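You operate a simulated robot arm through the tools that you are given. There is no shell and no other tool. Be economical: measure what you need, move in short steps, check, and stop when the job is done.

You are at the controls of a simulated robot arm. One attempt, no reset.

TASK
Tag the larch block with 25 % in the press and draw it out.
Fine: set the blue knob, slide it in, one stroke; leave the black knob alone.
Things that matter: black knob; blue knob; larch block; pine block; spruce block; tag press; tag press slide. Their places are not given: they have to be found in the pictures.

The check looks at the end state, three seconds after you hand in, the way a careful person would. Anything else that was tipped, shoved, dropped, spilled or broken makes it a failure.

THE ROBOT
A 7-joint arm with a two-finger parallel gripper, fixed in place. Base frame: the origin is at the foot of the arm, x ahead of it, y to its left, z up; the work surface is at about z = 0.872. Readings come in m, rad, newtons and seconds.
Its first joint turns from -2.897 to 2.897 rad. Payload 4.4 kg.
The TCP is the grasp point between the finger pads, 0.023 m short of the fingertips. In the tool frame z runs along the fingers and y along their closing line. The gripper opens to 0.094 m. The fingers are 0.038 m wide and 0.01 m thick; the gripper's body (0.054 by 0.096 m) begins 0.039 m behind the TCP.
Orientation is that of the tool frame in the base frame, as a unit quaternion [x, y, z, w]. With the fingers straight down and closing along the base's y, the tool's x points along the base's -x, its y along +y and its z along -z.

THE INTERFACE
- The arm moves only by the tool nudge_tool. Its argument "commands" is a list of rows, each a list of 2 entries, a list of its own where there are three numbers: the shift along the tool's x, y, z in units of 50 mm (1.0 is 50 mm), then the turn, a rotation vector about the tool's x, y, z in units of 8 degrees (1.0 is 8 degrees). In form: [[[dx, dy, dz], [ax, ay, az]], ...]. A call has 1 to 8 rows; each row shifts and turns the commanded pose from where the row before left it, along the tool's axes as they then stand. "grip" is the finger opening in m, from 0 to 0.094, set as the call begins (left out, the last holds). A call with a number of a shift or a turn outside -1 to 1 is refused whole. Rows are played at 5 a second. More than 0.05 m and 0.15 rad between two rows, or a gripper value outside its range, and nothing of the call is played. Where a pose cannot be reached the arm comes as near as it can. A force on the tool above 90 N (or 10 N above the force at the start of the call, whichever is more), or a blocked arm, ends the call early, and 0.2 s more pass. The fingers move at their own pace (about 0.072 m/s each) and stop on an object; they squeeze with about 40 N. The grip force told is the motor's: it shows also when the fingers shut on nothing. Time passes only in rows, and 0.2 s behind the last, so rows that do not move let the fingers close. The reply holds the time, the measured pose of the TCP, the force on the tool along the base axes, the opening and the grip force, in the units named above and with some noise, with the torque about the TCP (base axes, N m) and any sound that the robot's microphone picked up.
- Cameras (640 x 400 px; columns grow to the right, rows downward): "scene" is fixed at [0.0495, 0.4998, 1.487]; the picture's right is [-0.58, -0.81, 0.00], its down [-0.34, 0.24, -0.91] and it looks along [0.74, -0.53, -0.42] (base axes); focal length 353 px, centre (320, 200). "wrist" rides on the gripper at [0.086, 0.016, -0.075] in the tool frame; the picture's right is [-0.18, 0.98, 0.00], its down [-0.58, -0.11, -0.81] and it looks along [-0.79, -0.15, 0.59] (tool axes); focal length 243 px, centre (320, 200).
- capture(camera): a new picture of that camera. The clock stands still meanwhile.
- point_at(camera, pixels): for up to 12 pixels [column, row] of the newest picture of that camera ("zoom" is the newest enlarged one), the place [x, y, z] in the base frame of the surface seen there, good to about 0.002 m. The clock stands still meanwhile.
- enlarge(camera, box): a new picture of the part [left, top, right, bottom] of that camera's present view, enlarged. The clock stands still meanwhile.
- hand_in(): hands the job in; it is judged then, once.

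Work in short steps. Measure before you move; look again where a grasp or a placing could have gone wrong, and mend it. You have 80 turns and 54 pictures in all, those below and enlarged ones among them. Open the gripper and draw the arm clear of the work before you hand the job in, unless the task says otherwise; then end with one line.

The tools are called after "Call:" as name(argument=value, ...) on one line, values as JSON. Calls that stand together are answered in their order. nudge_tool: Moves the arm, as the interface text tells. Its arguments: {"type":"object","properties":{"commands":{"type":"array","items":{"type":"array"}},"grip":{"type":"number"}},"required":["commands"]} The other tools are called the same way: capture (camera) takes a picture; point_at (camera, pixels) gives the place of the surface under pixels of a picture; enlarge (camera, box) takes an enlarged picture of a part of a camera's view; hand_in () hands the job in.

At the start:

```text
t: 0.0
eef_pos: [0.7225, -0.0175, 1.324]
tcp_rot: [0.001, 1.0, -0.001, 0.0]
ft_force: [0.5, 0.1, 0.1]
ft_torque: [0.01, -0.02, 0.01]
finger_gap: 0.0939
gripper_force: 0.1
```

scene: 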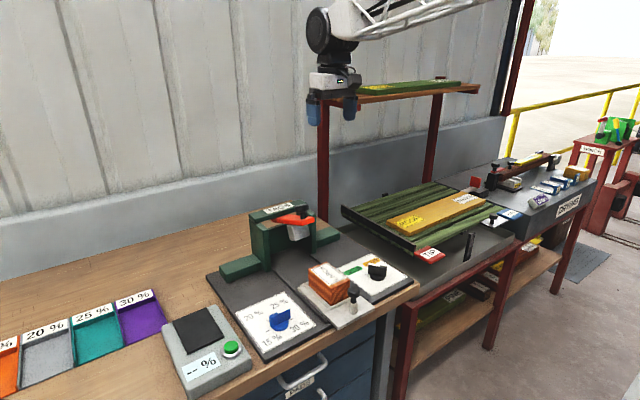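
wrist: 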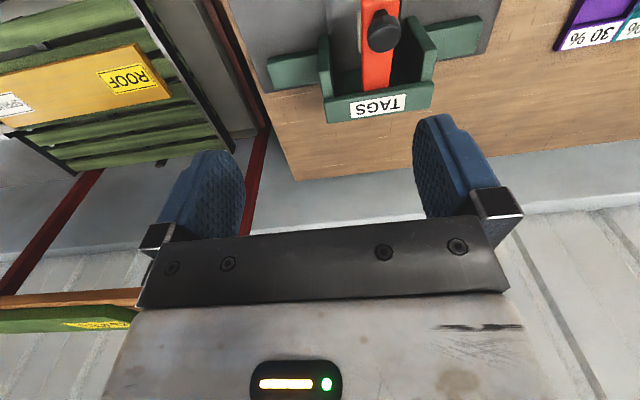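

The scene shows the press (around 290,230), a blue knob (280,320), a black knob (377,270) and a block stack (328,283). I enlarge these first.

Call:
enlarge(camera="scene", box=[200, 190, 420, 360])

Call:
enlarge(camera="scene", box=[290, 240, 410, 330])

Call:
enlarge(camera="scene", box=[400, 130, 620, 270])

```text
2.35 times, centred on (310, 275) of scene
```

zoom: 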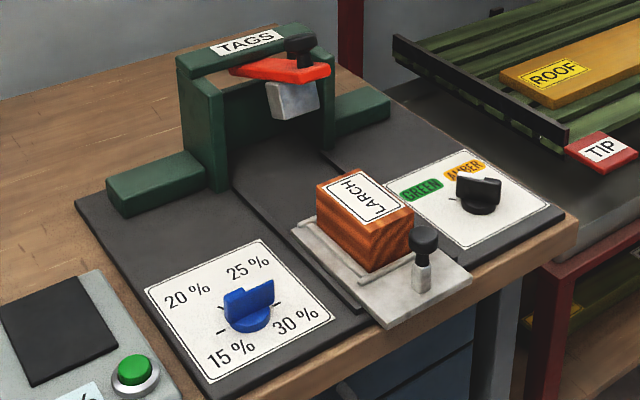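

```text
4.44 times, centred on (350, 285) of scene
```

zoom: 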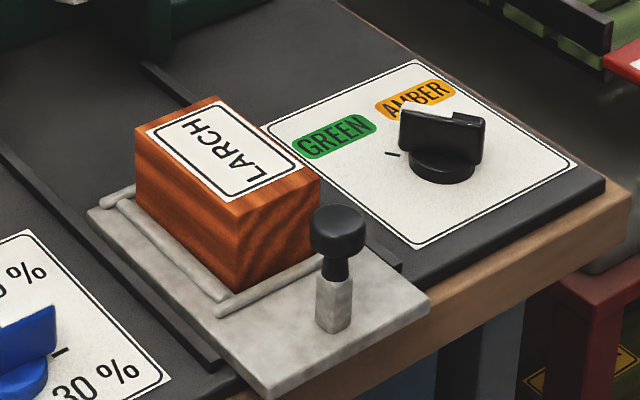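

```text
2.86 times, centred on (510, 200) of scene
```

zoom: 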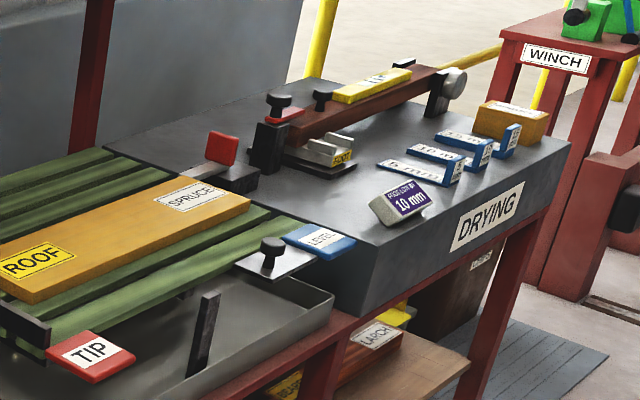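

The larch block already sits on the slide (handle post at zoom 337,270). I measure the knob, slide, press and lever in the scene view.

Call:
enlarge(camera="scene", box=[230, 280, 340, 360])

Call:
point_at(camera="scene", pixels=[[353, 284], [353, 306], [340, 302], [328, 268], [325, 305], [349, 286], [308, 266], [312, 215], [296, 219], [274, 219], [300, 231], [377, 267]])

Call:
enlarge(camera="scene", box=[240, 190, 350, 270])

```text
5.00 times, centred on (285, 320) of scene
```

zoom: 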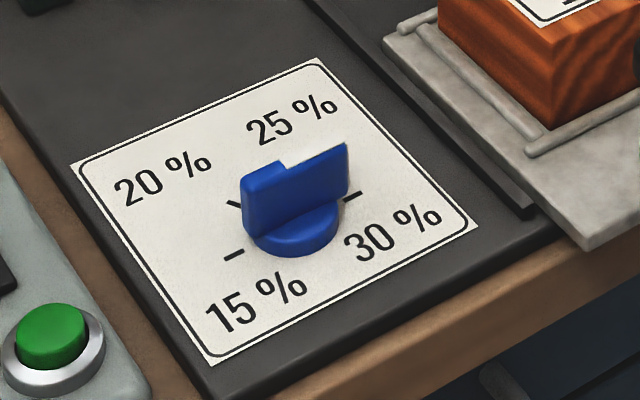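

```text
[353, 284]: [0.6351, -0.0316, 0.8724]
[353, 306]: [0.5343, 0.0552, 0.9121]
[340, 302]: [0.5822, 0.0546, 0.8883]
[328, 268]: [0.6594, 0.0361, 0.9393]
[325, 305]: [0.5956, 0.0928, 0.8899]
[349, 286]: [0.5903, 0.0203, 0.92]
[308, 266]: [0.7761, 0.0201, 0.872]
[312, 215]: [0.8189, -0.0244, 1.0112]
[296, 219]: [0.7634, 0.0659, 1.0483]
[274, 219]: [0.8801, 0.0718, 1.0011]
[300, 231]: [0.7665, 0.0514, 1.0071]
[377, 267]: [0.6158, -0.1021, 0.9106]
```

```text
5.00 times, centred on (295, 230) of scene
```

zoom: 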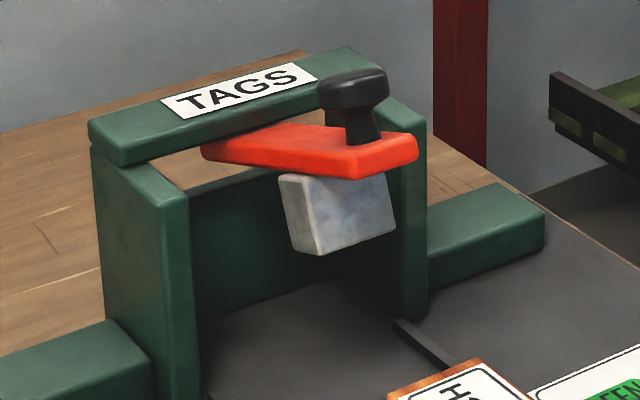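

The knob's bar has a raised half; I need a top view. I move back and slightly lower so that the wrist camera sees the blue knob and the slide.

Call:
nudge_tool(commands=[[[1, 0.3, 0], [0, 0, 0]], [[1, 0.3, 0], [0, 0, 0]], [[1, 0.3, 0], [0, 0, 0]], [[1, 0.3, 0], [0, 0, 0]], [[1, 0.3, 0.6], [0, 0, 0]], [[1, 0.3, 0.9], [0, 0, 0]], [[0, 0, 0.9], [0, 0, 0]], [[0, 0, 0.5], [0, 0, 0]]])

Call:
capture(camera="wrist")

```text
refused: row 1 steps farther than a row can; nothing moved
```

```text
46 pictures are left
```

wrist: 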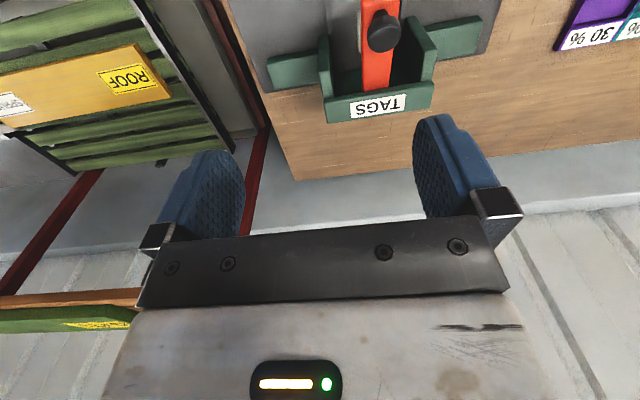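

The combined shift per row exceeded 50 mm; I keep each row's norm under that.

Call:
nudge_tool(commands=[[[0.9, 0.3, 0], [0, 0, 0]], [[0.9, 0.3, 0], [0, 0, 0]], [[0.9, 0.3, 0], [0, 0, 0]], [[0.9, 0.3, 0], [0, 0, 0]], [[0.8, 0.3, 0.5], [0, 0, 0]], [[0.7, 0.3, 0.6], [0, 0, 0]], [[0.7, 0, 0.7], [0, 0, 0]], [[0.3, 0, 0.9], [0, 0, 0]]])

Call:
capture(camera="wrist")

```text
t: 1.8
eef_pos: [0.4152, 0.0754, 1.1882]
tcp_rot: [0.001, 1.0, 0.0, 0.001]
ft_force: [-0.1, 0.2, -0.1]
ft_torque: [0.0, 0.02, -0.01]
finger_gap: 0.0939
gripper_force: 0.1
```

```text
45 pictures are left
```

wrist: 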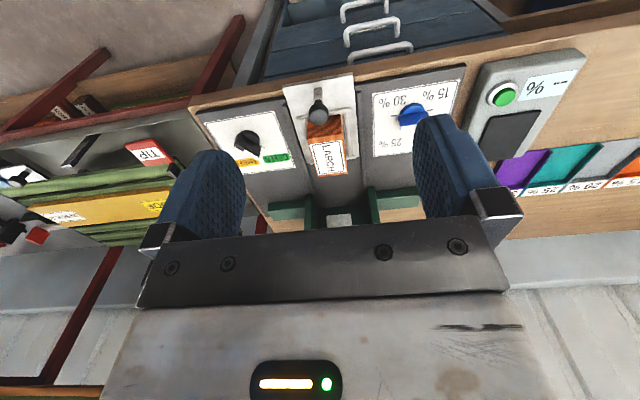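

The panel is now visible; I enlarge the blue knob and the black knob for reading their pointers, and the press.

Call:
enlarge(camera="wrist", box=[360, 60, 480, 160])

Call:
point_at(camera="wrist", pixels=[[318, 103], [318, 110], [322, 128], [330, 172], [405, 115], [418, 108], [298, 95], [350, 82], [311, 203], [372, 205], [346, 214], [326, 214]])

Call:
enlarge(camera="wrist", box=[200, 80, 400, 230])

```text
4.00 times, centred on (420, 110) of wrist
```

zoom: 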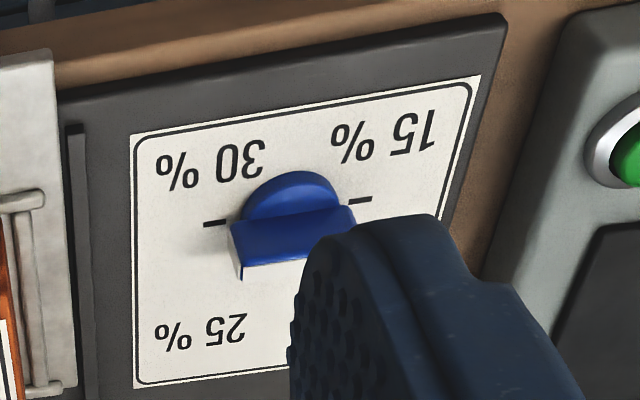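

```text
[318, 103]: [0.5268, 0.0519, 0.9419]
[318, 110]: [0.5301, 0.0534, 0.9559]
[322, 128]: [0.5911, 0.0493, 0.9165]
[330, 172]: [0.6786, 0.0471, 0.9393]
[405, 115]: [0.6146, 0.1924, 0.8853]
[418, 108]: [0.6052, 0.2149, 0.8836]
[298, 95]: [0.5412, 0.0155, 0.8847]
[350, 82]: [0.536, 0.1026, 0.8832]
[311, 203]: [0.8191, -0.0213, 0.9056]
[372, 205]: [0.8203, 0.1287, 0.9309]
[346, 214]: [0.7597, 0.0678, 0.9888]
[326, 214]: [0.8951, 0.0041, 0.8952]
```

```text
2.67 times, centred on (300, 155) of wrist
```

zoom: 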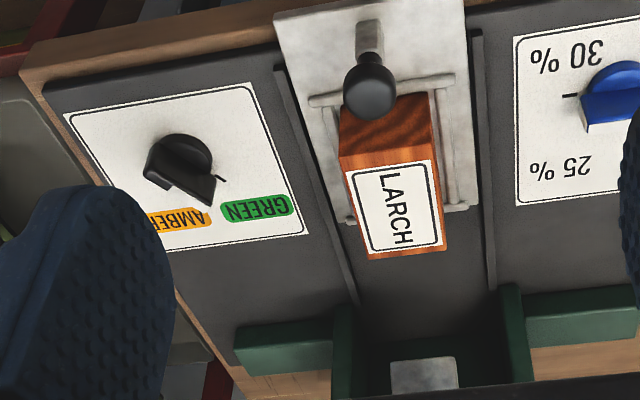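

I move closer over the blue knob (about 0.62, 0.20) for a steep, clear view of its pointer.

Call:
nudge_tool(commands=[[[-0.7, 0.6, 0.1], [0, 0, 0]], [[-0.7, 0.6, 0.2], [0, 0, 0]], [[-0.7, 0.6, 0.2], [0, 0, 0]], [[-0.5, 0.5, 0.5], [0, 0, 0]], [[0, 0, 0.8], [0, 0, 0]]])

Call:
capture(camera="wrist")

Call:
enlarge(camera="wrist", box=[240, 20, 420, 140])

```text
t: 3.0
eef_pos: [0.5464, 0.1925, 1.0986]
tcp_rot: [0.0, 1.0, 0.0, 0.001]
ft_force: [0.5, 0.1, -0.4]
ft_torque: [-0.01, 0.0, 0.02]
finger_gap: 0.0941
gripper_force: 0.1
```

```text
42 pictures are left
```

wrist: 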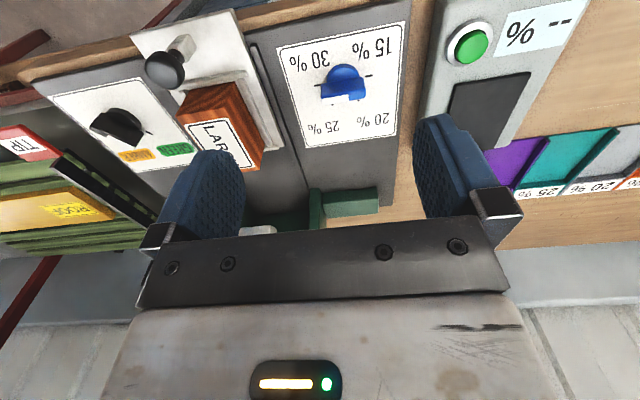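

```text
3.33 times, centred on (330, 80) of wrist
```

zoom: 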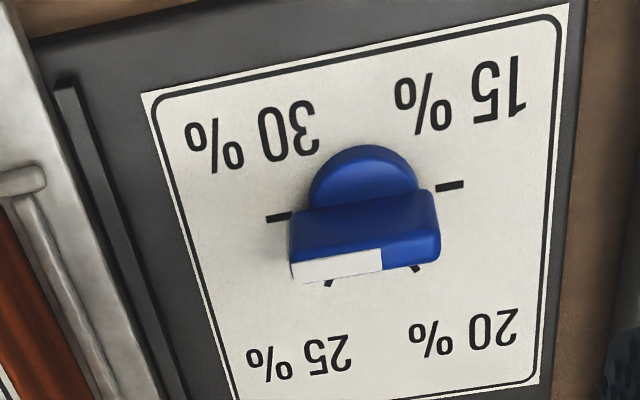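

The white stripe points toward −y, at the 30 % tick. I measure ticks, dial and bar points.

Call:
point_at(camera="zoom", pixels=[[275, 217], [452, 185], [328, 284], [416, 269], [293, 240], [437, 210], [293, 268], [380, 258], [340, 240], [420, 220], [365, 160], [292, 275]])

```text
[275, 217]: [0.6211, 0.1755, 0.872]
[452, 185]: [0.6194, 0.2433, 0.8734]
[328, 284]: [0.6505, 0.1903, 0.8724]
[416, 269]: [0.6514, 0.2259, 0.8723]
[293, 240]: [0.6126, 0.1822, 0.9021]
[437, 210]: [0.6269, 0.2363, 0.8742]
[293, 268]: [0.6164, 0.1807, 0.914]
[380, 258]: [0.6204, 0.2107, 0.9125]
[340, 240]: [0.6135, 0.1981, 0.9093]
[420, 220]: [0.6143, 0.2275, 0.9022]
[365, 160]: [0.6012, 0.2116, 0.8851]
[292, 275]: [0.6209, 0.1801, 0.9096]
```

Dial centre is about (0.620, 0.2095); 30 % is at −y, and 25 % is 60° counter-clockwise from it (toward +x). I move over the knob and turn the gripper 90° so it closes along x.

Call:
nudge_tool(commands=[[[-0.74, 0.17, 0], [0, 0, 1]], [[-0.73, 0.17, 0], [0, 0, 1]], [[0, 0, 0], [0, 0, 1]], [[0, 0, 0], [0, 0, 1]], [[0, 0, 0], [0, 0, 1]], [[0, 0, 0], [0, 0, 1]], [[0, 0, 0], [0, 0, 1]], [[0, 0, 0], [0, 0, 1]]], grip=0.06)

Call:
nudge_tool(commands=[[[0, 0, 0], [0, 0, 1]], [[0, 0, 0], [0, 0, 1]], [[0, 0, 0], [0, 0, 1]], [[0, 0, 0], [0, 0, 0.25]], [[0, 0, 0], [0, 0, 0]]])

```text
t: 4.8
eef_pos: [0.6221, 0.1996, 1.0997]
tcp_rot: [0.53, 0.848, 0.0, 0.0]
ft_force: [0.6, -0.9, 0.9]
ft_torque: [-0.03, 0.0, -0.03]
finger_gap: 0.06
gripper_force: 0.1
```

```text
t: 6.0
eef_pos: [0.623, 0.1996, 1.1001]
tcp_rot: [0.707, 0.707, 0.0, 0.0]
ft_force: [-0.4, -0.2, -0.4]
ft_torque: [0.02, 0.0, -0.01]
finger_gap: 0.0602
gripper_force: 0.0
```

Tool x is now +y and tool y is +x. I centre over the knob and descend to z≈0.96, then look.

Call:
nudge_tool(commands=[[[0.2, -0.06, 0.6], [0, 0, 0]], [[0, 0, 0.8], [0, 0, 0]], [[0, 0, 0.8], [0, 0, 0]], [[0, 0, 0.6], [0, 0, 0]], [[0, 0, 0], [0, 0, 0]]])

Call:
capture(camera="wrist")

Call:
enlarge(camera="scene", box=[220, 250, 360, 360])

```text
t: 7.2
eef_pos: [0.6186, 0.2101, 0.9588]
tcp_rot: [0.707, 0.707, 0.0, 0.0]
ft_force: [-0.3, -0.1, 0.2]
ft_torque: [-0.02, 0.01, 0.02]
finger_gap: 0.0602
gripper_force: 0.1
```

```text
40 pictures are left
```

wrist: 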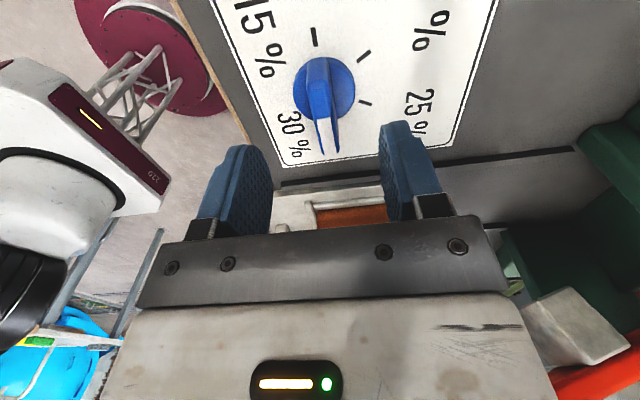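

```text
3.64 times, centred on (290, 305) of scene
```

zoom: 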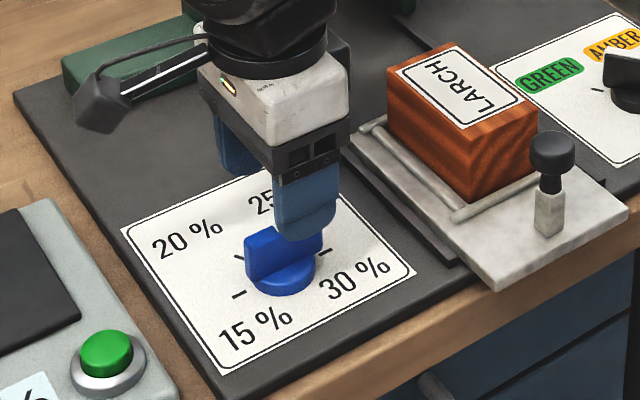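

The bar is centred between the fingers. I descend to TCP z≈0.912 and close on the bar.

Call:
nudge_tool(commands=[[[0, 0, 0.5], [0, 0, 0]], [[0, 0, 0.42], [0, 0, 0]], [[0, 0, 0], [0, 0, 0]]])

Call:
nudge_tool(commands=[[[0, 0, 0], [0, 0, 0]], [[0, 0, 0], [0, 0, 0]], [[0, 0, 0], [0, 0, 0]], [[0, 0, 0], [0, 0, 0]]], grip=0.0)

```text
t: 8.0
eef_pos: [0.6181, 0.2109, 0.9146]
tcp_rot: [0.708, 0.707, -0.001, 0.0]
ft_force: [-0.2, -0.2, 0.3]
ft_torque: [0.03, -0.02, 0.0]
finger_gap: 0.0599
gripper_force: 0.1
```

```text
t: 9.0
eef_pos: [0.6203, 0.2102, 0.913]
tcp_rot: [0.707, 0.708, 0.0, 0.001]
ft_force: [76.4, -2.2, -30.8]
ft_torque: [0.3, -0.29, 0.19]
finger_gap: 0.0131
gripper_force: 45.1
```

Gripped (opening 13 mm), but with a 76 N side load in x, meaning the commanded pose is ~2 mm off. I relieve it by shifting slightly in +x.

Call:
nudge_tool(commands=[[[0, 0.04, 0], [0, 0, 0]], [[0, 0, 0], [0, 0, 0]]])

```text
t: 9.6
eef_pos: [0.6202, 0.2106, 0.9149]
tcp_rot: [0.707, 0.707, 0.0, -0.001]
ft_force: [15.1, -4.7, 6.1]
ft_torque: [1.03, -0.2, 0.03]
finger_gap: 0.013
gripper_force: 45.3
```

Load is down to 15 N. I turn counter-clockwise from above (negative about tool z) by 30° first.

Call:
nudge_tool(commands=[[[0, 0.01, 0], [0, 0, -0.75]], [[0, 0, 0], [0, 0, -1]], [[0, 0, 0], [0, 0, -1]], [[0, 0, 0], [0, 0, -1]], [[0, 0, 0], [0, 0, 0]]])

```text
t: 10.8
eef_pos: [0.6193, 0.208, 0.9114]
tcp_rot: [0.499, 0.866, -0.001, -0.001]
ft_force: [-83.5, -10.6, 25.1]
ft_torque: [0.04, 0.38, -0.1]
finger_gap: 0.0129
gripper_force: 44.9
```

It turned 30°, with −83 N in x, so I relieve it by shifting 2 mm in −x.

Call:
nudge_tool(commands=[[[0.02, -0.035, 0], [0, 0, 0]], [[0, 0, 0], [0, 0, 0]]])

```text
t: 11.4
eef_pos: [0.62, 0.2099, 0.9116]
tcp_rot: [0.501, 0.866, -0.001, -0.001]
ft_force: [-34.0, -9.1, -25.5]
ft_torque: [0.8, 0.18, -0.04]
finger_gap: 0.0129
gripper_force: 45.3
```

Still −34 N; I shift another 1 mm and continue the turn by 14°, then check.

Call:
nudge_tool(commands=[[[0.01, -0.018, 0], [0, 0, 0]], [[0, 0, 0], [0, 0, -0.75]], [[0, 0, 0], [0, 0, -1]], [[0, 0, 0], [0, 0, 0]]])

```text
t: 12.4
eef_pos: [0.6201, 0.2075, 0.9126]
tcp_rot: [0.39, 0.921, 0.001, 0.001]
ft_force: [-0.1, -28.3, -34.7]
ft_torque: [-0.51, 0.03, -0.06]
finger_gap: 0.0128
gripper_force: 45.2
```

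44° done with moderate loads. I turn the remaining 16°.

Call:
nudge_tool(commands=[[[-0.012, -0.011, 0], [0, 0, -1]], [[0, 0, 0], [0, 0, -1]], [[0, 0, 0], [0, 0, 0]]])

Call:
capture(camera="wrist")

```text
t: 13.2
eef_pos: [0.62, 0.2078, 0.913]
tcp_rot: [0.257, 0.966, 0.0, 0.0]
ft_force: [9.0, -23.0, -36.0]
ft_torque: [-0.23, -0.06, -0.05]
finger_gap: 0.013
gripper_force: 45.1
```

```text
38 pictures are left
```

wrist: 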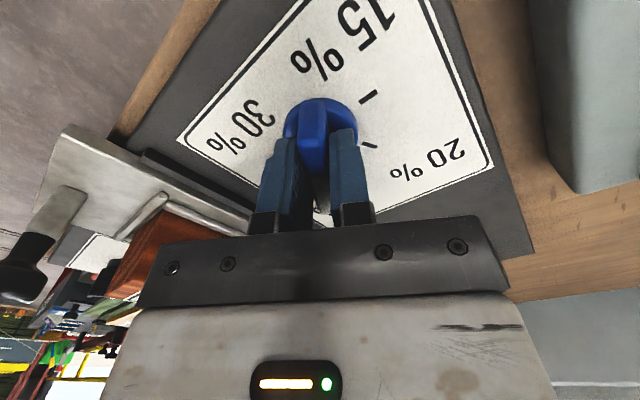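

Total turn is about 60°. I release, rise straight, and check the pointer.

Call:
nudge_tool(commands=[[[0, 0, 0], [0, 0, 0]], [[0, 0, 0], [0, 0, 0]], [[0, 0, -0.6], [0, 0, 0]], [[0, 0, -1], [0, 0, 0]], [[0, 0, -1], [0, 0, 0]]], grip=0.05)

Call:
capture(camera="wrist")

Call:
enlarge(camera="wrist", box=[260, 0, 440, 120])

```text
t: 14.4
eef_pos: [0.6174, 0.2071, 1.0422]
tcp_rot: [0.259, 0.966, 0.001, 0.0]
ft_force: [0.6, -0.1, -0.2]
ft_torque: [-0.01, -0.01, -0.02]
finger_gap: 0.0501
gripper_force: 0.1
```

```text
37 pictures are left
```

wrist: 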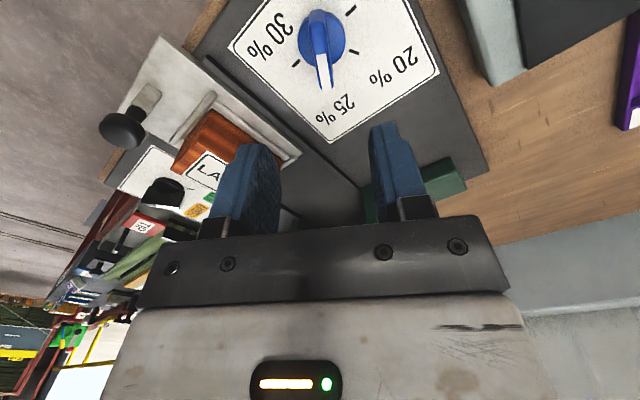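

```text
3.33 times, centred on (350, 60) of wrist
```

zoom: 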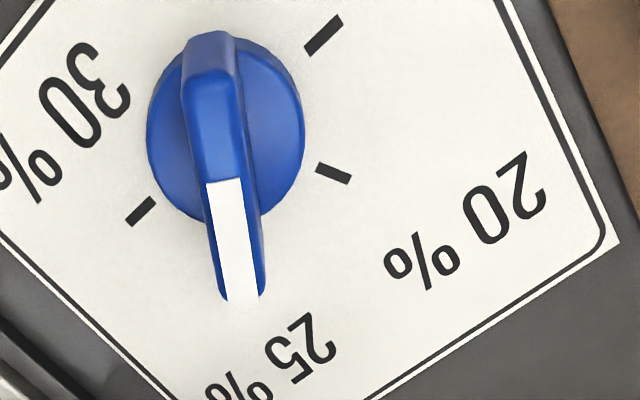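

The pointer is on 25 %. Now I return to the standard yaw and move above the slide handle near (0.530, 0.053).

Call:
nudge_tool(commands=[[[0, 0, 0], [0, 0, -1]], [[0, 0, 0], [0, 0, -1]], [[0, 0, 0], [0, 0, -1]], [[0, 0, 0], [0, 0, -0.75]], [[0.43, -0.77, 0], [0, 0, 0]], [[0.43, -0.77, 0], [0, 0, 0]], [[0.43, -0.77, 0], [0, 0, 0]], [[0.43, -0.77, 0], [0, 0, 0]]])

Call:
capture(camera="wrist")

Call:
capture(camera="scene")

```text
t: 16.2
eef_pos: [0.5341, 0.0513, 1.0439]
tcp_rot: [0.0, 1.0, 0.0, 0.0]
ft_force: [0.2, 0.5, 0.0]
ft_torque: [-0.04, 0.01, 0.02]
finger_gap: 0.0499
gripper_force: 0.0
```

```text
35 pictures are left
```

wrist: 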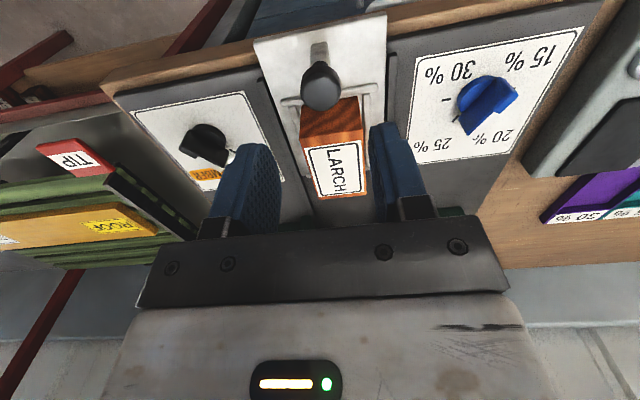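

```text
34 pictures are left
```

scene: 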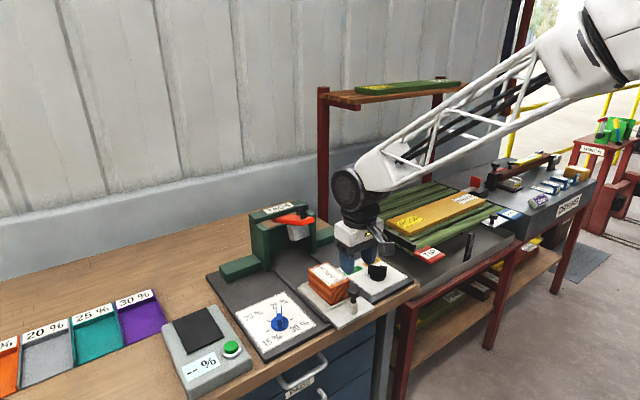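

The handle ball is at (320,85) in the wrist view; I measure it and the plate, block edges and press parts.

Call:
point_at(camera="wrist", pixels=[[302, 85], [320, 76], [341, 85], [320, 105], [320, 90], [302, 110], [362, 97], [285, 102], [388, 85], [318, 55], [310, 197], [366, 197]])

Call:
enlarge(camera="wrist", box=[240, 20, 420, 220])

```text
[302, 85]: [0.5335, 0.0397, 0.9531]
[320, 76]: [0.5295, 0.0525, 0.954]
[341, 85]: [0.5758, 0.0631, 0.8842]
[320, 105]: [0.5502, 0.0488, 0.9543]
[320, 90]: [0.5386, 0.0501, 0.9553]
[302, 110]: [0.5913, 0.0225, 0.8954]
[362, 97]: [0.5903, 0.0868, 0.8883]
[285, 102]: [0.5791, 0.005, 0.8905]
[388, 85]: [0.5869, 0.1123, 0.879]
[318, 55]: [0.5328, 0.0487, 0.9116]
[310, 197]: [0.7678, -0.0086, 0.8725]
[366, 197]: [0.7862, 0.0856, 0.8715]
```

```text
2.00 times, centred on (330, 120) of wrist
```

zoom: 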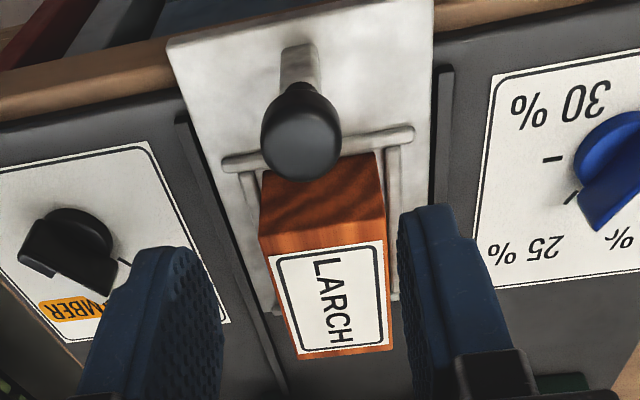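

Handle ball is centred near (0.540, 0.0505), z 0.94–0.956. I descend to TCP z≈0.945 and close on it.

Call:
nudge_tool(commands=[[[-0.1, -0.01, 0.7], [0, 0, 0]], [[0, 0, 0.7], [0, 0, 0]], [[0, 0, 0.6], [0, 0, 0]], [[0, 0, 0], [0, 0, 0]]])

Call:
capture(camera="wrist")

```text
t: 17.2
eef_pos: [0.5406, 0.0527, 0.9442]
tcp_rot: [0.0, 1.0, -0.001, 0.0]
ft_force: [-0.5, 0.3, -0.2]
ft_torque: [-0.03, 0.0, -0.01]
finger_gap: 0.05
gripper_force: 0.0
```

```text
32 pictures are left
```

wrist: 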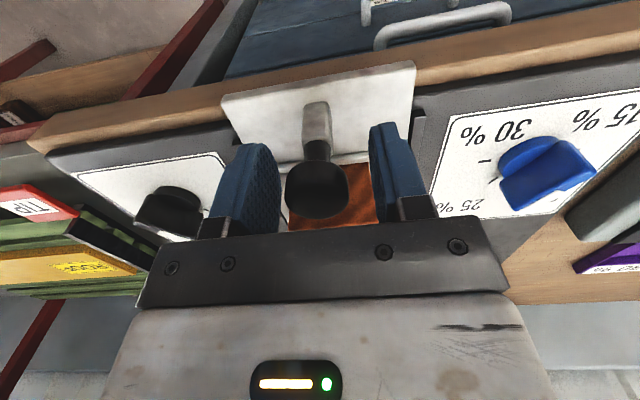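

The ball lies between the fingers, slightly to −y; I nudge −1.5 mm and close.

Call:
nudge_tool(commands=[[[0, -0.03, 0], [0, 0, 0]], [[0, 0, 0], [0, 0, 0]], [[0, 0, 0], [0, 0, 0]]], grip=0.0)

```text
t: 18.0
eef_pos: [0.5405, 0.0509, 0.9431]
tcp_rot: [0.0, 1.0, 0.001, 0.0]
ft_force: [13.8, -42.4, -3.7]
ft_torque: [-0.03, -0.34, -0.1]
finger_gap: 0.0295
gripper_force: 45.0
```

Gripped (29.5 mm). I relieve the y load and begin pushing the slide +x in small steps.

Call:
nudge_tool(commands=[[[0, -0.025, 0], [0, 0, 0]], [[-0.2, 0, 0], [0, 0, 0]], [[-0.3, 0, 0], [0, 0, 0]], [[-0.3, 0, 0], [0, 0, 0]], [[0, 0, 0], [0, 0, 0]]])

```text
t: 19.2
eef_pos: [0.5781, 0.0499, 0.9436]
tcp_rot: [0.0, 1.0, 0.0, 0.001]
ft_force: [1.0, -12.1, 22.6]
ft_torque: [-0.04, -0.04, 0.0]
finger_gap: 0.0294
gripper_force: 45.3
```

The slide follows freely. I check with the scene view how far remains.

Call:
nudge_tool(commands=[[[-0.3, 0, 0], [0, 0, 0]], [[-0.3, 0, 0], [0, 0, 0]], [[-0.3, 0, 0], [0, 0, 0]], [[0, 0, 0], [0, 0, 0]]])

Call:
enlarge(camera="scene", box=[220, 190, 380, 330])

```text
t: 20.2
eef_pos: [0.6221, 0.0506, 0.943]
tcp_rot: [0.0, 1.0, 0.0, 0.0]
ft_force: [1.3, -22.5, 25.7]
ft_torque: [-0.03, -0.49, -0.03]
finger_gap: 0.0294
gripper_force: 45.3
```

```text
2.86 times, centred on (300, 260) of scene
```

zoom: 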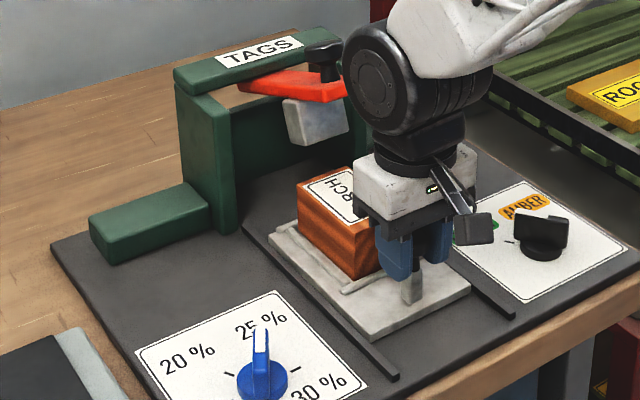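

Need to check arm clearance to the lever; I measure the ball (zoom 322,55), lever tip, ram and frame.

Call:
point_at(camera="zoom", pixels=[[322, 50], [312, 45], [330, 72], [322, 95], [290, 88], [250, 85], [310, 120], [290, 115], [345, 118], [225, 150], [185, 120], [330, 185]])

```text
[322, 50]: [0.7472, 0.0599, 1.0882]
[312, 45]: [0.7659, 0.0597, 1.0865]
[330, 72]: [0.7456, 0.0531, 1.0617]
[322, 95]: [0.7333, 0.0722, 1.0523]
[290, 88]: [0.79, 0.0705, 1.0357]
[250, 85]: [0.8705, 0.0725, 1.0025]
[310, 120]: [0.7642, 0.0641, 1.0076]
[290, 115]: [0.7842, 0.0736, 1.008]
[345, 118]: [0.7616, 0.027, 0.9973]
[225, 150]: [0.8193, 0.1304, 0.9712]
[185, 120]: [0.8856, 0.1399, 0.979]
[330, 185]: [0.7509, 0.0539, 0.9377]
```

The lever tip is at x≈0.73, z≈1.04, so an upright hand would come close to it at the slide's end. I open, tilt the tool 32° (hand leaning back) about the ball, and regrip.

Call:
nudge_tool(commands=[[[0, 0, 0], [0, 0, 0]], [[0, 0, 0], [0, 0, 0]], [[0, 0, 0], [0, -1, 0]], [[0, 0, 0], [0, -1, 0]], [[0, 0, 0], [0, -1, 0]], [[0, 0, 0], [0, -1, 0]], [[0, 0, 0], [0, 0, 0]]], grip=0.05)

Call:
enlarge(camera="scene", box=[220, 190, 400, 330])

```text
t: 21.8
eef_pos: [0.6234, 0.0503, 0.9429]
tcp_rot: [0.0, 0.961, 0.0, 0.277]
ft_force: [0.0, 0.7, 0.3]
ft_torque: [0.01, -0.01, 0.03]
finger_gap: 0.0502
gripper_force: 0.0
```

```text
2.86 times, centred on (310, 260) of scene
```

zoom: 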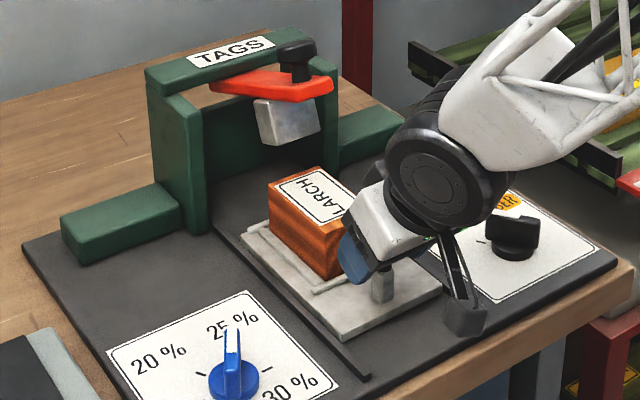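

Tilted with good clearance. I regrip the ball and push +x by ~40 mm (in tilted axes).

Call:
nudge_tool(commands=[[[0, 0, 0], [0, 0, 0]], [[0, 0, 0], [0, 0, 0]], [[-0.17, 0, 0.106], [0, 0, 0]], [[-0.17, 0, 0.106], [0, 0, 0]], [[-0.17, 0, 0.106], [0, 0, 0]], [[-0.17, 0, 0.106], [0, 0, 0]], [[0, 0, 0], [0, 0, 0]]], grip=0.0)

Call:
enlarge(camera="scene", box=[220, 190, 400, 330])

```text
t: 23.4
eef_pos: [0.6609, 0.0498, 0.9423]
tcp_rot: [0.0, 0.962, 0.0, 0.275]
ft_force: [-37.2, -57.5, -0.4]
ft_torque: [-0.04, 0.08, -0.44]
finger_gap: 0.0294
gripper_force: 45.2
```

```text
2.86 times, centred on (310, 260) of scene
```

zoom: 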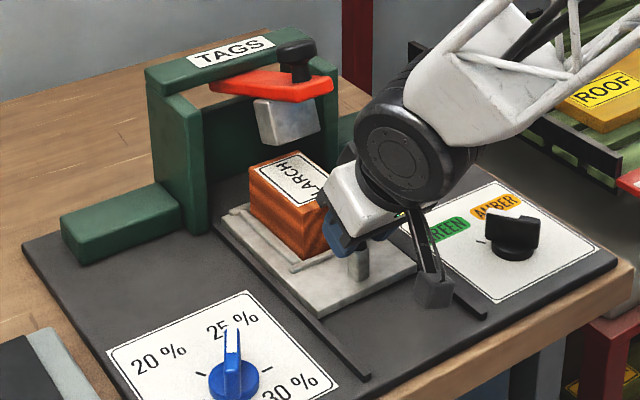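

It moved to handle x≈0.661; y load is −57 N, so I ease −1.5 mm in y and push on in 7.5 mm steps.

Call:
nudge_tool(commands=[[[0, -0.03, 0], [0, 0, 0]], [[-0.127, 0, 0.08], [0, 0, 0]], [[-0.127, 0, 0.08], [0, 0, 0]], [[-0.127, 0, 0.08], [0, 0, 0]], [[0, 0, 0], [0, 0, 0]]])

```text
t: 24.6
eef_pos: [0.6854, 0.0499, 0.9438]
tcp_rot: [0.0, 0.961, 0.0, 0.276]
ft_force: [-29.5, 5.0, 4.3]
ft_torque: [0.04, -0.01, -0.04]
finger_gap: 0.0294
gripper_force: 45.1
```

Handle at x≈0.685 with no stop yet; I look at the block's position relative to the ram.

Call:
enlarge(camera="scene", box=[240, 190, 380, 310])

Call:
capture(camera="wrist")

```text
3.33 times, centred on (310, 250) of scene
```

zoom: 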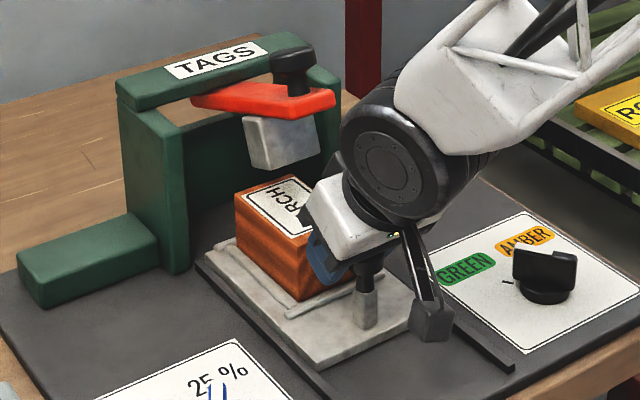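

```text
27 pictures are left
```

wrist: 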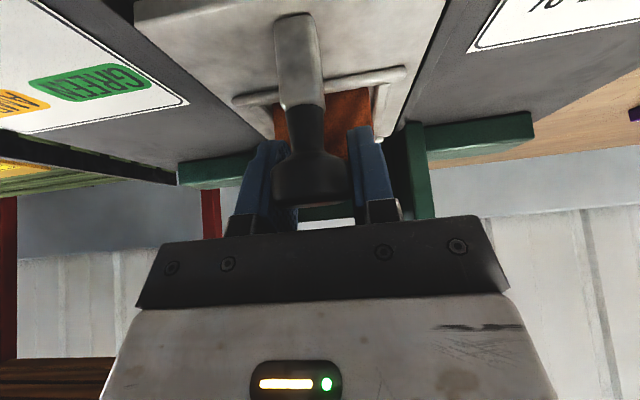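

I measure the block corners and ram bottom in the newest zoom.

Call:
enlarge(camera="scene", box=[240, 190, 380, 310])

Call:
point_at(camera="zoom", pixels=[[238, 197], [280, 178], [258, 215], [300, 240], [255, 150], [285, 150], [315, 145], [246, 140], [205, 256], [150, 200], [180, 200], [275, 185]])

```text
3.33 times, centred on (310, 250) of scene
```

zoom: 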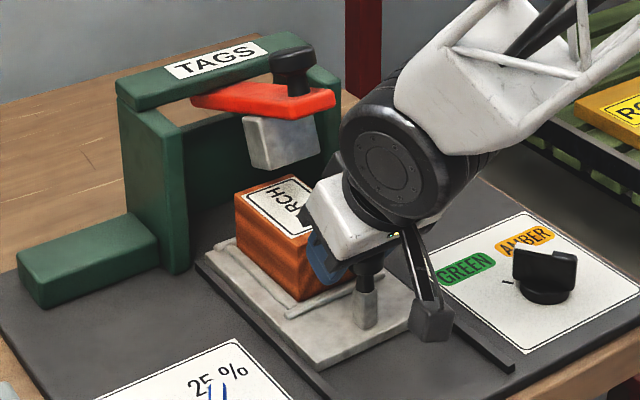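

```text
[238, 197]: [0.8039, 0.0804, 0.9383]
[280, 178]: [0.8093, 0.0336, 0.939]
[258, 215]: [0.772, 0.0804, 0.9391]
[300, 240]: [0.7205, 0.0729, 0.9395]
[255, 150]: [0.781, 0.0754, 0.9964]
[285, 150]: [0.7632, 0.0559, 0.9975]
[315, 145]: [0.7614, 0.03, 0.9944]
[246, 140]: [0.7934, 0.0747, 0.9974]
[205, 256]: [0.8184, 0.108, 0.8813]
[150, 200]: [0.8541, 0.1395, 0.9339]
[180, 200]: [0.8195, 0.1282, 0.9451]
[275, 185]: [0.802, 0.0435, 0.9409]
```

Block spans x≈0.72–0.81 while the ram spans 0.76–~0.80+, so it isn't fully in. I push on until the stop.

Call:
nudge_tool(commands=[[[-0.085, 0, 0.053], [0, 0, 0]], [[-0.085, 0, 0.053], [0, 0, 0]], [[-0.085, 0, 0.053], [0, 0, 0]], [[-0.085, 0, 0.053], [0, 0, 0]], [[0, 0, 0], [0, 0, 0]]])

```text
t: 25.0
eef_pos: [0.6868, 0.0505, 0.9446]
tcp_rot: [0.0, 0.961, 0.0, 0.275]
ft_force: [-42.5, 6.1, 26.2]
ft_torque: [0.04, 0.79, -0.1]
finger_gap: 0.0288
gripper_force: 44.7
stopped in row 2: the force on the tool passed its limit at 108 N (the readings are from after the stop); the commanded pose is now the measured one
```

It hit the stop at x≈0.687 (108 N). I release, back off along the tool axis, and check.

Call:
nudge_tool(commands=[[[0, 0, 0], [0, 0, 0]], [[0, 0, 0], [0, 0, 0]], [[0, 0, -0.8], [0, 0, 0]], [[0, 0, -1], [0, 0, 0]], [[0, 0, -1], [0, 0, 0]], [[0, 0, -1], [0, 0, 0]], [[0, 0, -1], [0, 0, 0]]], grip=0.06)

Call:
enlarge(camera="scene", box=[230, 190, 390, 310])

Call:
capture(camera="wrist")

```text
t: 26.6
eef_pos: [0.5609, 0.0503, 1.1498]
tcp_rot: [0.0, 0.962, -0.001, 0.274]
ft_force: [-0.6, 0.1, -0.1]
ft_torque: [0.0, -0.01, 0.02]
finger_gap: 0.0599
gripper_force: 0.1
```

```text
3.33 times, centred on (310, 250) of scene
```

zoom: 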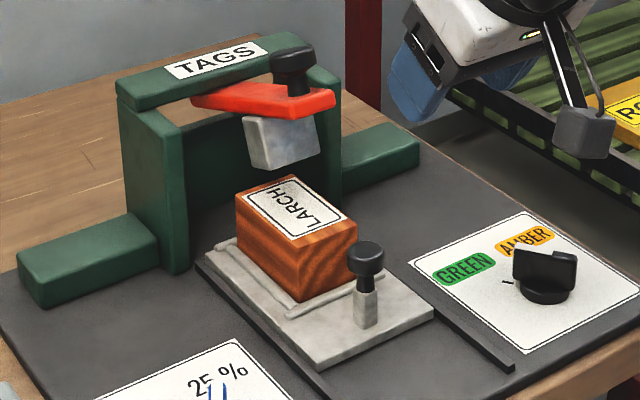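

```text
24 pictures are left
```

wrist: 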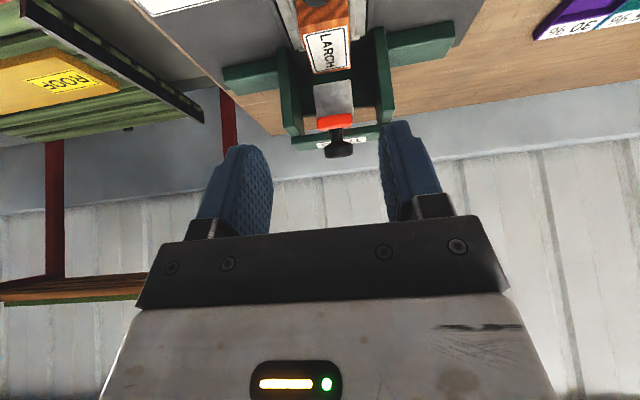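

The slide stays in. Now I untilt, close the fingers, and measure the lever ball from the present pictures.

Call:
point_at(camera="zoom", pixels=[[275, 55], [315, 55], [295, 50], [295, 68], [295, 85], [330, 103], [195, 100], [340, 75], [220, 62]])

Call:
point_at(camera="wrist", pixels=[[327, 149], [340, 152], [351, 149], [340, 143], [335, 121], [335, 90], [318, 121], [352, 121], [328, 147]])

Call:
nudge_tool(commands=[[[0, 0, 0], [0, 1, 0]], [[0, 0, 0], [0, 1, 0]], [[0, 0, 0], [0, 1, 0]], [[0, 0, 0], [0, 1, 0]], [[0, 0, 0], [0, 0, 0]]], grip=0.0)

```text
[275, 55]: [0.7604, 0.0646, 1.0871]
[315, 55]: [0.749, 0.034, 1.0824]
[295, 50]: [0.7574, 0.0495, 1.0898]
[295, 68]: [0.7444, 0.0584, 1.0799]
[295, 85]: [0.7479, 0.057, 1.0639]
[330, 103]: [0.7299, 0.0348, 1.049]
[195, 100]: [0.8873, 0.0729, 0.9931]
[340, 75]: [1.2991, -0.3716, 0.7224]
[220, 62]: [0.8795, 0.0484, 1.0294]
```

```text
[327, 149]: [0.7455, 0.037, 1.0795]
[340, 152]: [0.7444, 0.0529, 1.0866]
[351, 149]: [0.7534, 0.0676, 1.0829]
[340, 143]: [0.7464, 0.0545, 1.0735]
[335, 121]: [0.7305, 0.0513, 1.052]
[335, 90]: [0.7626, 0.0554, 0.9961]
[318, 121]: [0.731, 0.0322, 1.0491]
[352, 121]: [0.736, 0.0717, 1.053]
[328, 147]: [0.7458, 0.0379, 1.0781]
```

```text
t: 27.8
eef_pos: [0.5607, 0.0512, 1.1481]
tcp_rot: [0.0, 1.0, -0.001, -0.002]
ft_force: [-0.5, -0.3, -0.5]
ft_torque: [0.01, 0.0, 0.0]
finger_gap: 0.0003
gripper_force: 39.7
```

The ball's centre is about (0.758, 0.051), top z≈1.09. I move over it at TCP z≈1.15.

Call:
nudge_tool(commands=[[[-0.5, 0, -0.2], [0, 0, 0]], [[-0.9, 0, 0], [0, 0, 0]], [[-0.9, 0, 0], [0, 0, 0]], [[-0.9, 0, 0], [0, 0, 0]], [[-0.75, 0, 0], [0, 0, 0]], [[0, 0, 0], [0, 0, 0]]])

Call:
enlarge(camera="scene", box=[230, 150, 390, 270])

```text
t: 29.2
eef_pos: [0.7582, 0.0461, 1.1584]
tcp_rot: [0.0, 1.0, 0.0, -0.002]
ft_force: [-0.4, 0.3, -0.4]
ft_torque: [-0.01, -0.02, 0.01]
finger_gap: 0.0
gripper_force: 40.2
```

```text
3.33 times, centred on (310, 210) of scene
```

zoom: 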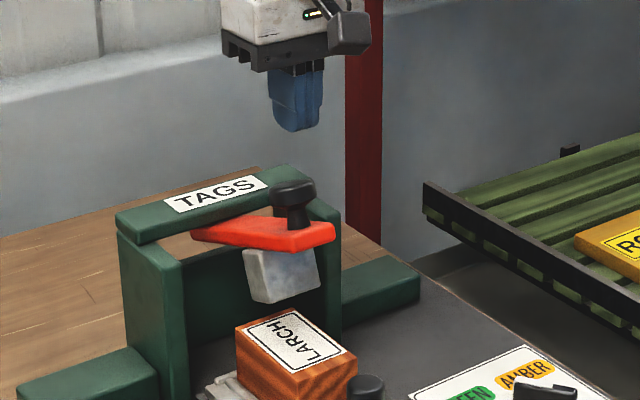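

Aligned apart from 5 mm in y. I correct and descend to just above the ball.

Call:
nudge_tool(commands=[[[0, 0.1, 0.4], [0, 0, 0]], [[0, 0, 0.3], [0, 0, 0]], [[0, 0, 0], [0, 0, 0]]])

```text
t: 30.0
eef_pos: [0.7579, 0.0541, 1.1225]
tcp_rot: [0.0, 1.0, 0.0, -0.001]
ft_force: [0.7, -1.3, -0.1]
ft_torque: [0.0, 0.01, -0.02]
finger_gap: 0.0002
gripper_force: 39.9
```

Now one continuous press downward, 70 mm in 10 mm rows, stopping by force if it bottoms.

Call:
nudge_tool(commands=[[[0, 0, 0.2], [0, 0, 0]], [[0, 0, 0.2], [0, 0, 0]], [[0, 0, 0.2], [0, 0, 0]], [[0, 0, 0.2], [0, 0, 0]], [[0, 0, 0.2], [0, 0, 0]], [[0, 0, 0.2], [0, 0, 0]], [[0, 0, 0.2], [0, 0, 0]], [[0, 0, 0], [0, 0, 0]]])

Call:
enlarge(camera="scene", box=[230, 170, 390, 290])

```text
t: 31.9
eef_pos: [0.7589, 0.056, 1.059]
tcp_rot: [0.0, 1.0, 0.0, 0.003]
ft_force: [-3.2, -1.3, 14.4]
ft_torque: [-0.12, 0.3, 0.03]
finger_gap: 0.0
gripper_force: 39.8
stopped in row 8: the force on the tool passed its limit at 94 N (the readings are from after the stop); the commanded pose is now the measured one
```

```text
3.33 times, centred on (310, 230) of scene
```

zoom: 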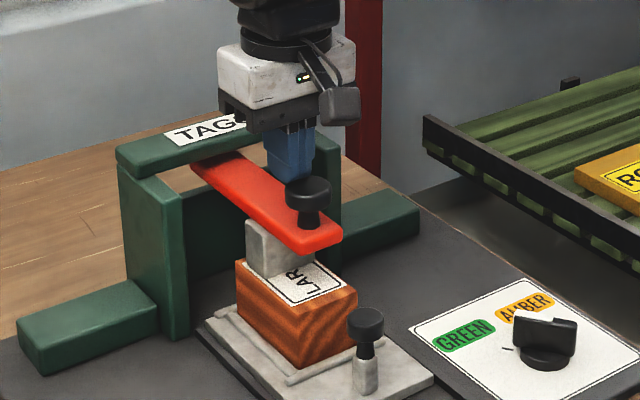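

The ram appears to be on the block. Without lifting, I press a few mm more to confirm it is bottomed.

Call:
nudge_tool(commands=[[[0, 0, 0.04], [0, 0, 0]], [[0, 0, 0.04], [0, 0, 0]], [[0, 0, 0.04], [0, 0, 0]], [[0, 0, 0], [0, 0, 0]]])

Call:
enlarge(camera="scene", box=[270, 210, 350, 270])

```text
t: 32.6
eef_pos: [0.7598, 0.0561, 1.0593]
tcp_rot: [-0.001, 1.0, 0.001, 0.006]
ft_force: [-3.3, 0.7, 14.3]
ft_torque: [0.04, 0.35, 0.02]
finger_gap: 0.0
gripper_force: 40.2
stopped in row 3: the force on the tool passed its limit at 97 N (the readings are from after the stop); the commanded pose is now the measured one
```

```text
6.67 times, centred on (310, 240) of scene
```

zoom: 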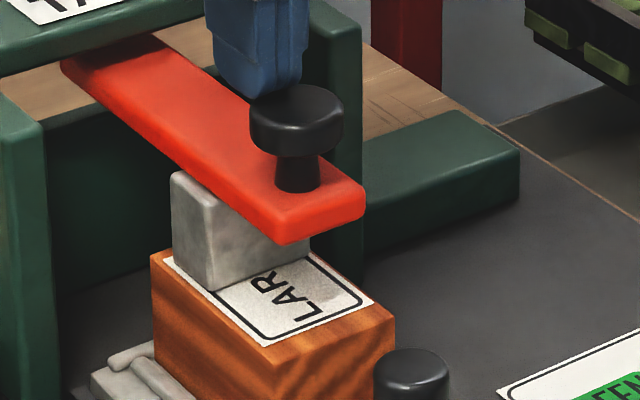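

Fully bottomed on the block: one stroke. I lift straight up and see whether the lever springs back and what the block shows.

Call:
nudge_tool(commands=[[[0, 0, -0.2], [0, 0, 0]], [[0, 0, -0.4], [0, 0, 0]], [[0, 0, -0.8], [0, 0, 0]], [[0, 0, -0.8], [0, 0, 0]], [[0, 0, -0.3], [0, 0, 0]]])

Call:
enlarge(camera="scene", box=[230, 180, 390, 300])

```text
t: 33.8
eef_pos: [0.7582, 0.0524, 1.1814]
tcp_rot: [0.0, 1.0, 0.001, 0.005]
ft_force: [0.3, -0.5, -0.8]
ft_torque: [-0.01, -0.02, 0.02]
finger_gap: 0.0
gripper_force: 39.9
```

```text
3.33 times, centred on (310, 240) of scene
```

zoom: 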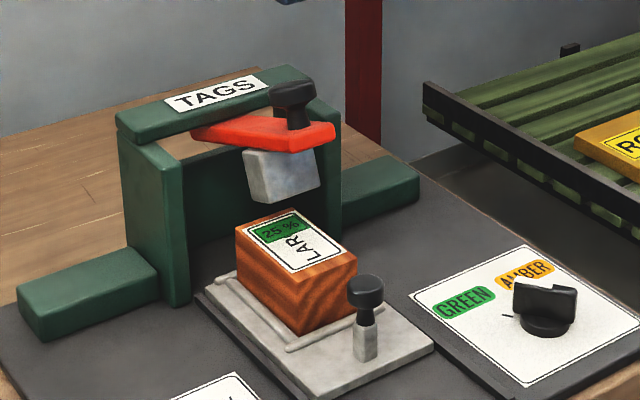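

The block now bears a green 25 % tag. I back off, open and tilt again to regrip the slide handle for drawing out.

Call:
nudge_tool(commands=[[[0.9, 0, 0], [0, 0, 0]], [[0.9, 0, 0], [0, 0, 0]], [[0.9, 0, 0], [0, 0, 0]], [[0.9, 0, 0], [0, -1, 0]], [[0.34, -0.04, 0.63], [0, -1, 0]], [[0, 0, 0], [0, -1, 0]], [[0, 0, 0], [0, -0.93, 0]], [[0, 0, 0], [0, 0, 0]]], grip=0.05)

```text
t: 35.6
eef_pos: [0.5661, 0.0527, 1.1472]
tcp_rot: [0.001, 0.961, 0.0, 0.276]
ft_force: [0.7, 0.0, -0.8]
ft_torque: [-0.01, 0.01, -0.01]
finger_gap: 0.0498
gripper_force: 0.0
```

I advance along the tool axis to the handle (Δz_tool≈0.236 m), stopping 20 mm short for a look.

Call:
nudge_tool(commands=[[[0.1, -0.04, 0.9], [0, 0, 0]], [[0, 0, 1], [0, 0, 0]], [[0, 0, 0.9], [0, 0, 0]], [[0, 0, 0.7], [0, 0, 0]], [[0, 0, 0.5], [0, 0, 0]], [[0, 0, 0], [0, 0, 0]]])

Call:
capture(camera="wrist")

```text
t: 37.0
eef_pos: [0.6681, 0.0498, 0.9774]
tcp_rot: [0.0, 0.961, 0.001, 0.276]
ft_force: [0.2, -0.4, -0.1]
ft_torque: [0.02, -0.01, 0.0]
finger_gap: 0.0501
gripper_force: 0.2
```

```text
19 pictures are left
```

wrist: 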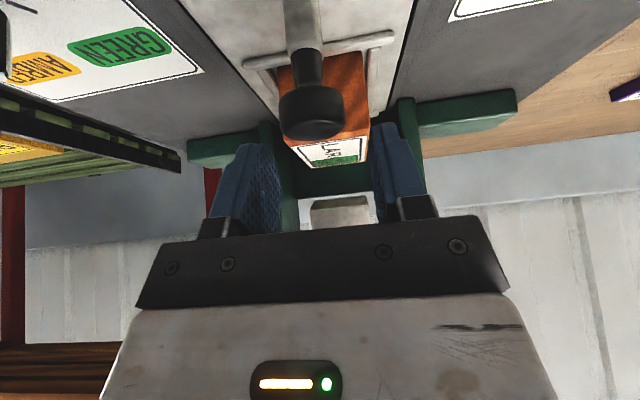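

The ball lies between the fingers; I advance the last 38 mm and close.

Call:
nudge_tool(commands=[[[0, 0, 0.4], [0, 0, 0]], [[0, 0, 0.36], [0, 0, 0]], [[0, 0, 0], [0, 0, 0]]])

Call:
nudge_tool(commands=[[[0, 0, 0], [0, 0, 0]], [[0, 0, 0], [0, 0, 0]], [[0, 0, 0], [0, 0, 0]]], grip=0.0)

```text
t: 37.7
eef_pos: [0.6869, 0.0496, 0.9481]
tcp_rot: [-0.001, 0.961, 0.0, 0.278]
ft_force: [-57.3, 0.8, 33.6]
ft_torque: [-0.37, -0.38, 0.62]
finger_gap: 0.0503
gripper_force: 0.6
stopped in row 3: the force on the tool passed its limit at 144 N (the readings are from after the stop); the commanded pose is now the measured one
```

```text
t: 38.5
eef_pos: [0.6869, 0.05, 0.9471]
tcp_rot: [0.0, 0.961, 0.001, 0.278]
ft_force: [-27.7, 14.2, 12.5]
ft_torque: [0.06, 0.12, -0.34]
finger_gap: 0.028
gripper_force: 45.5
```

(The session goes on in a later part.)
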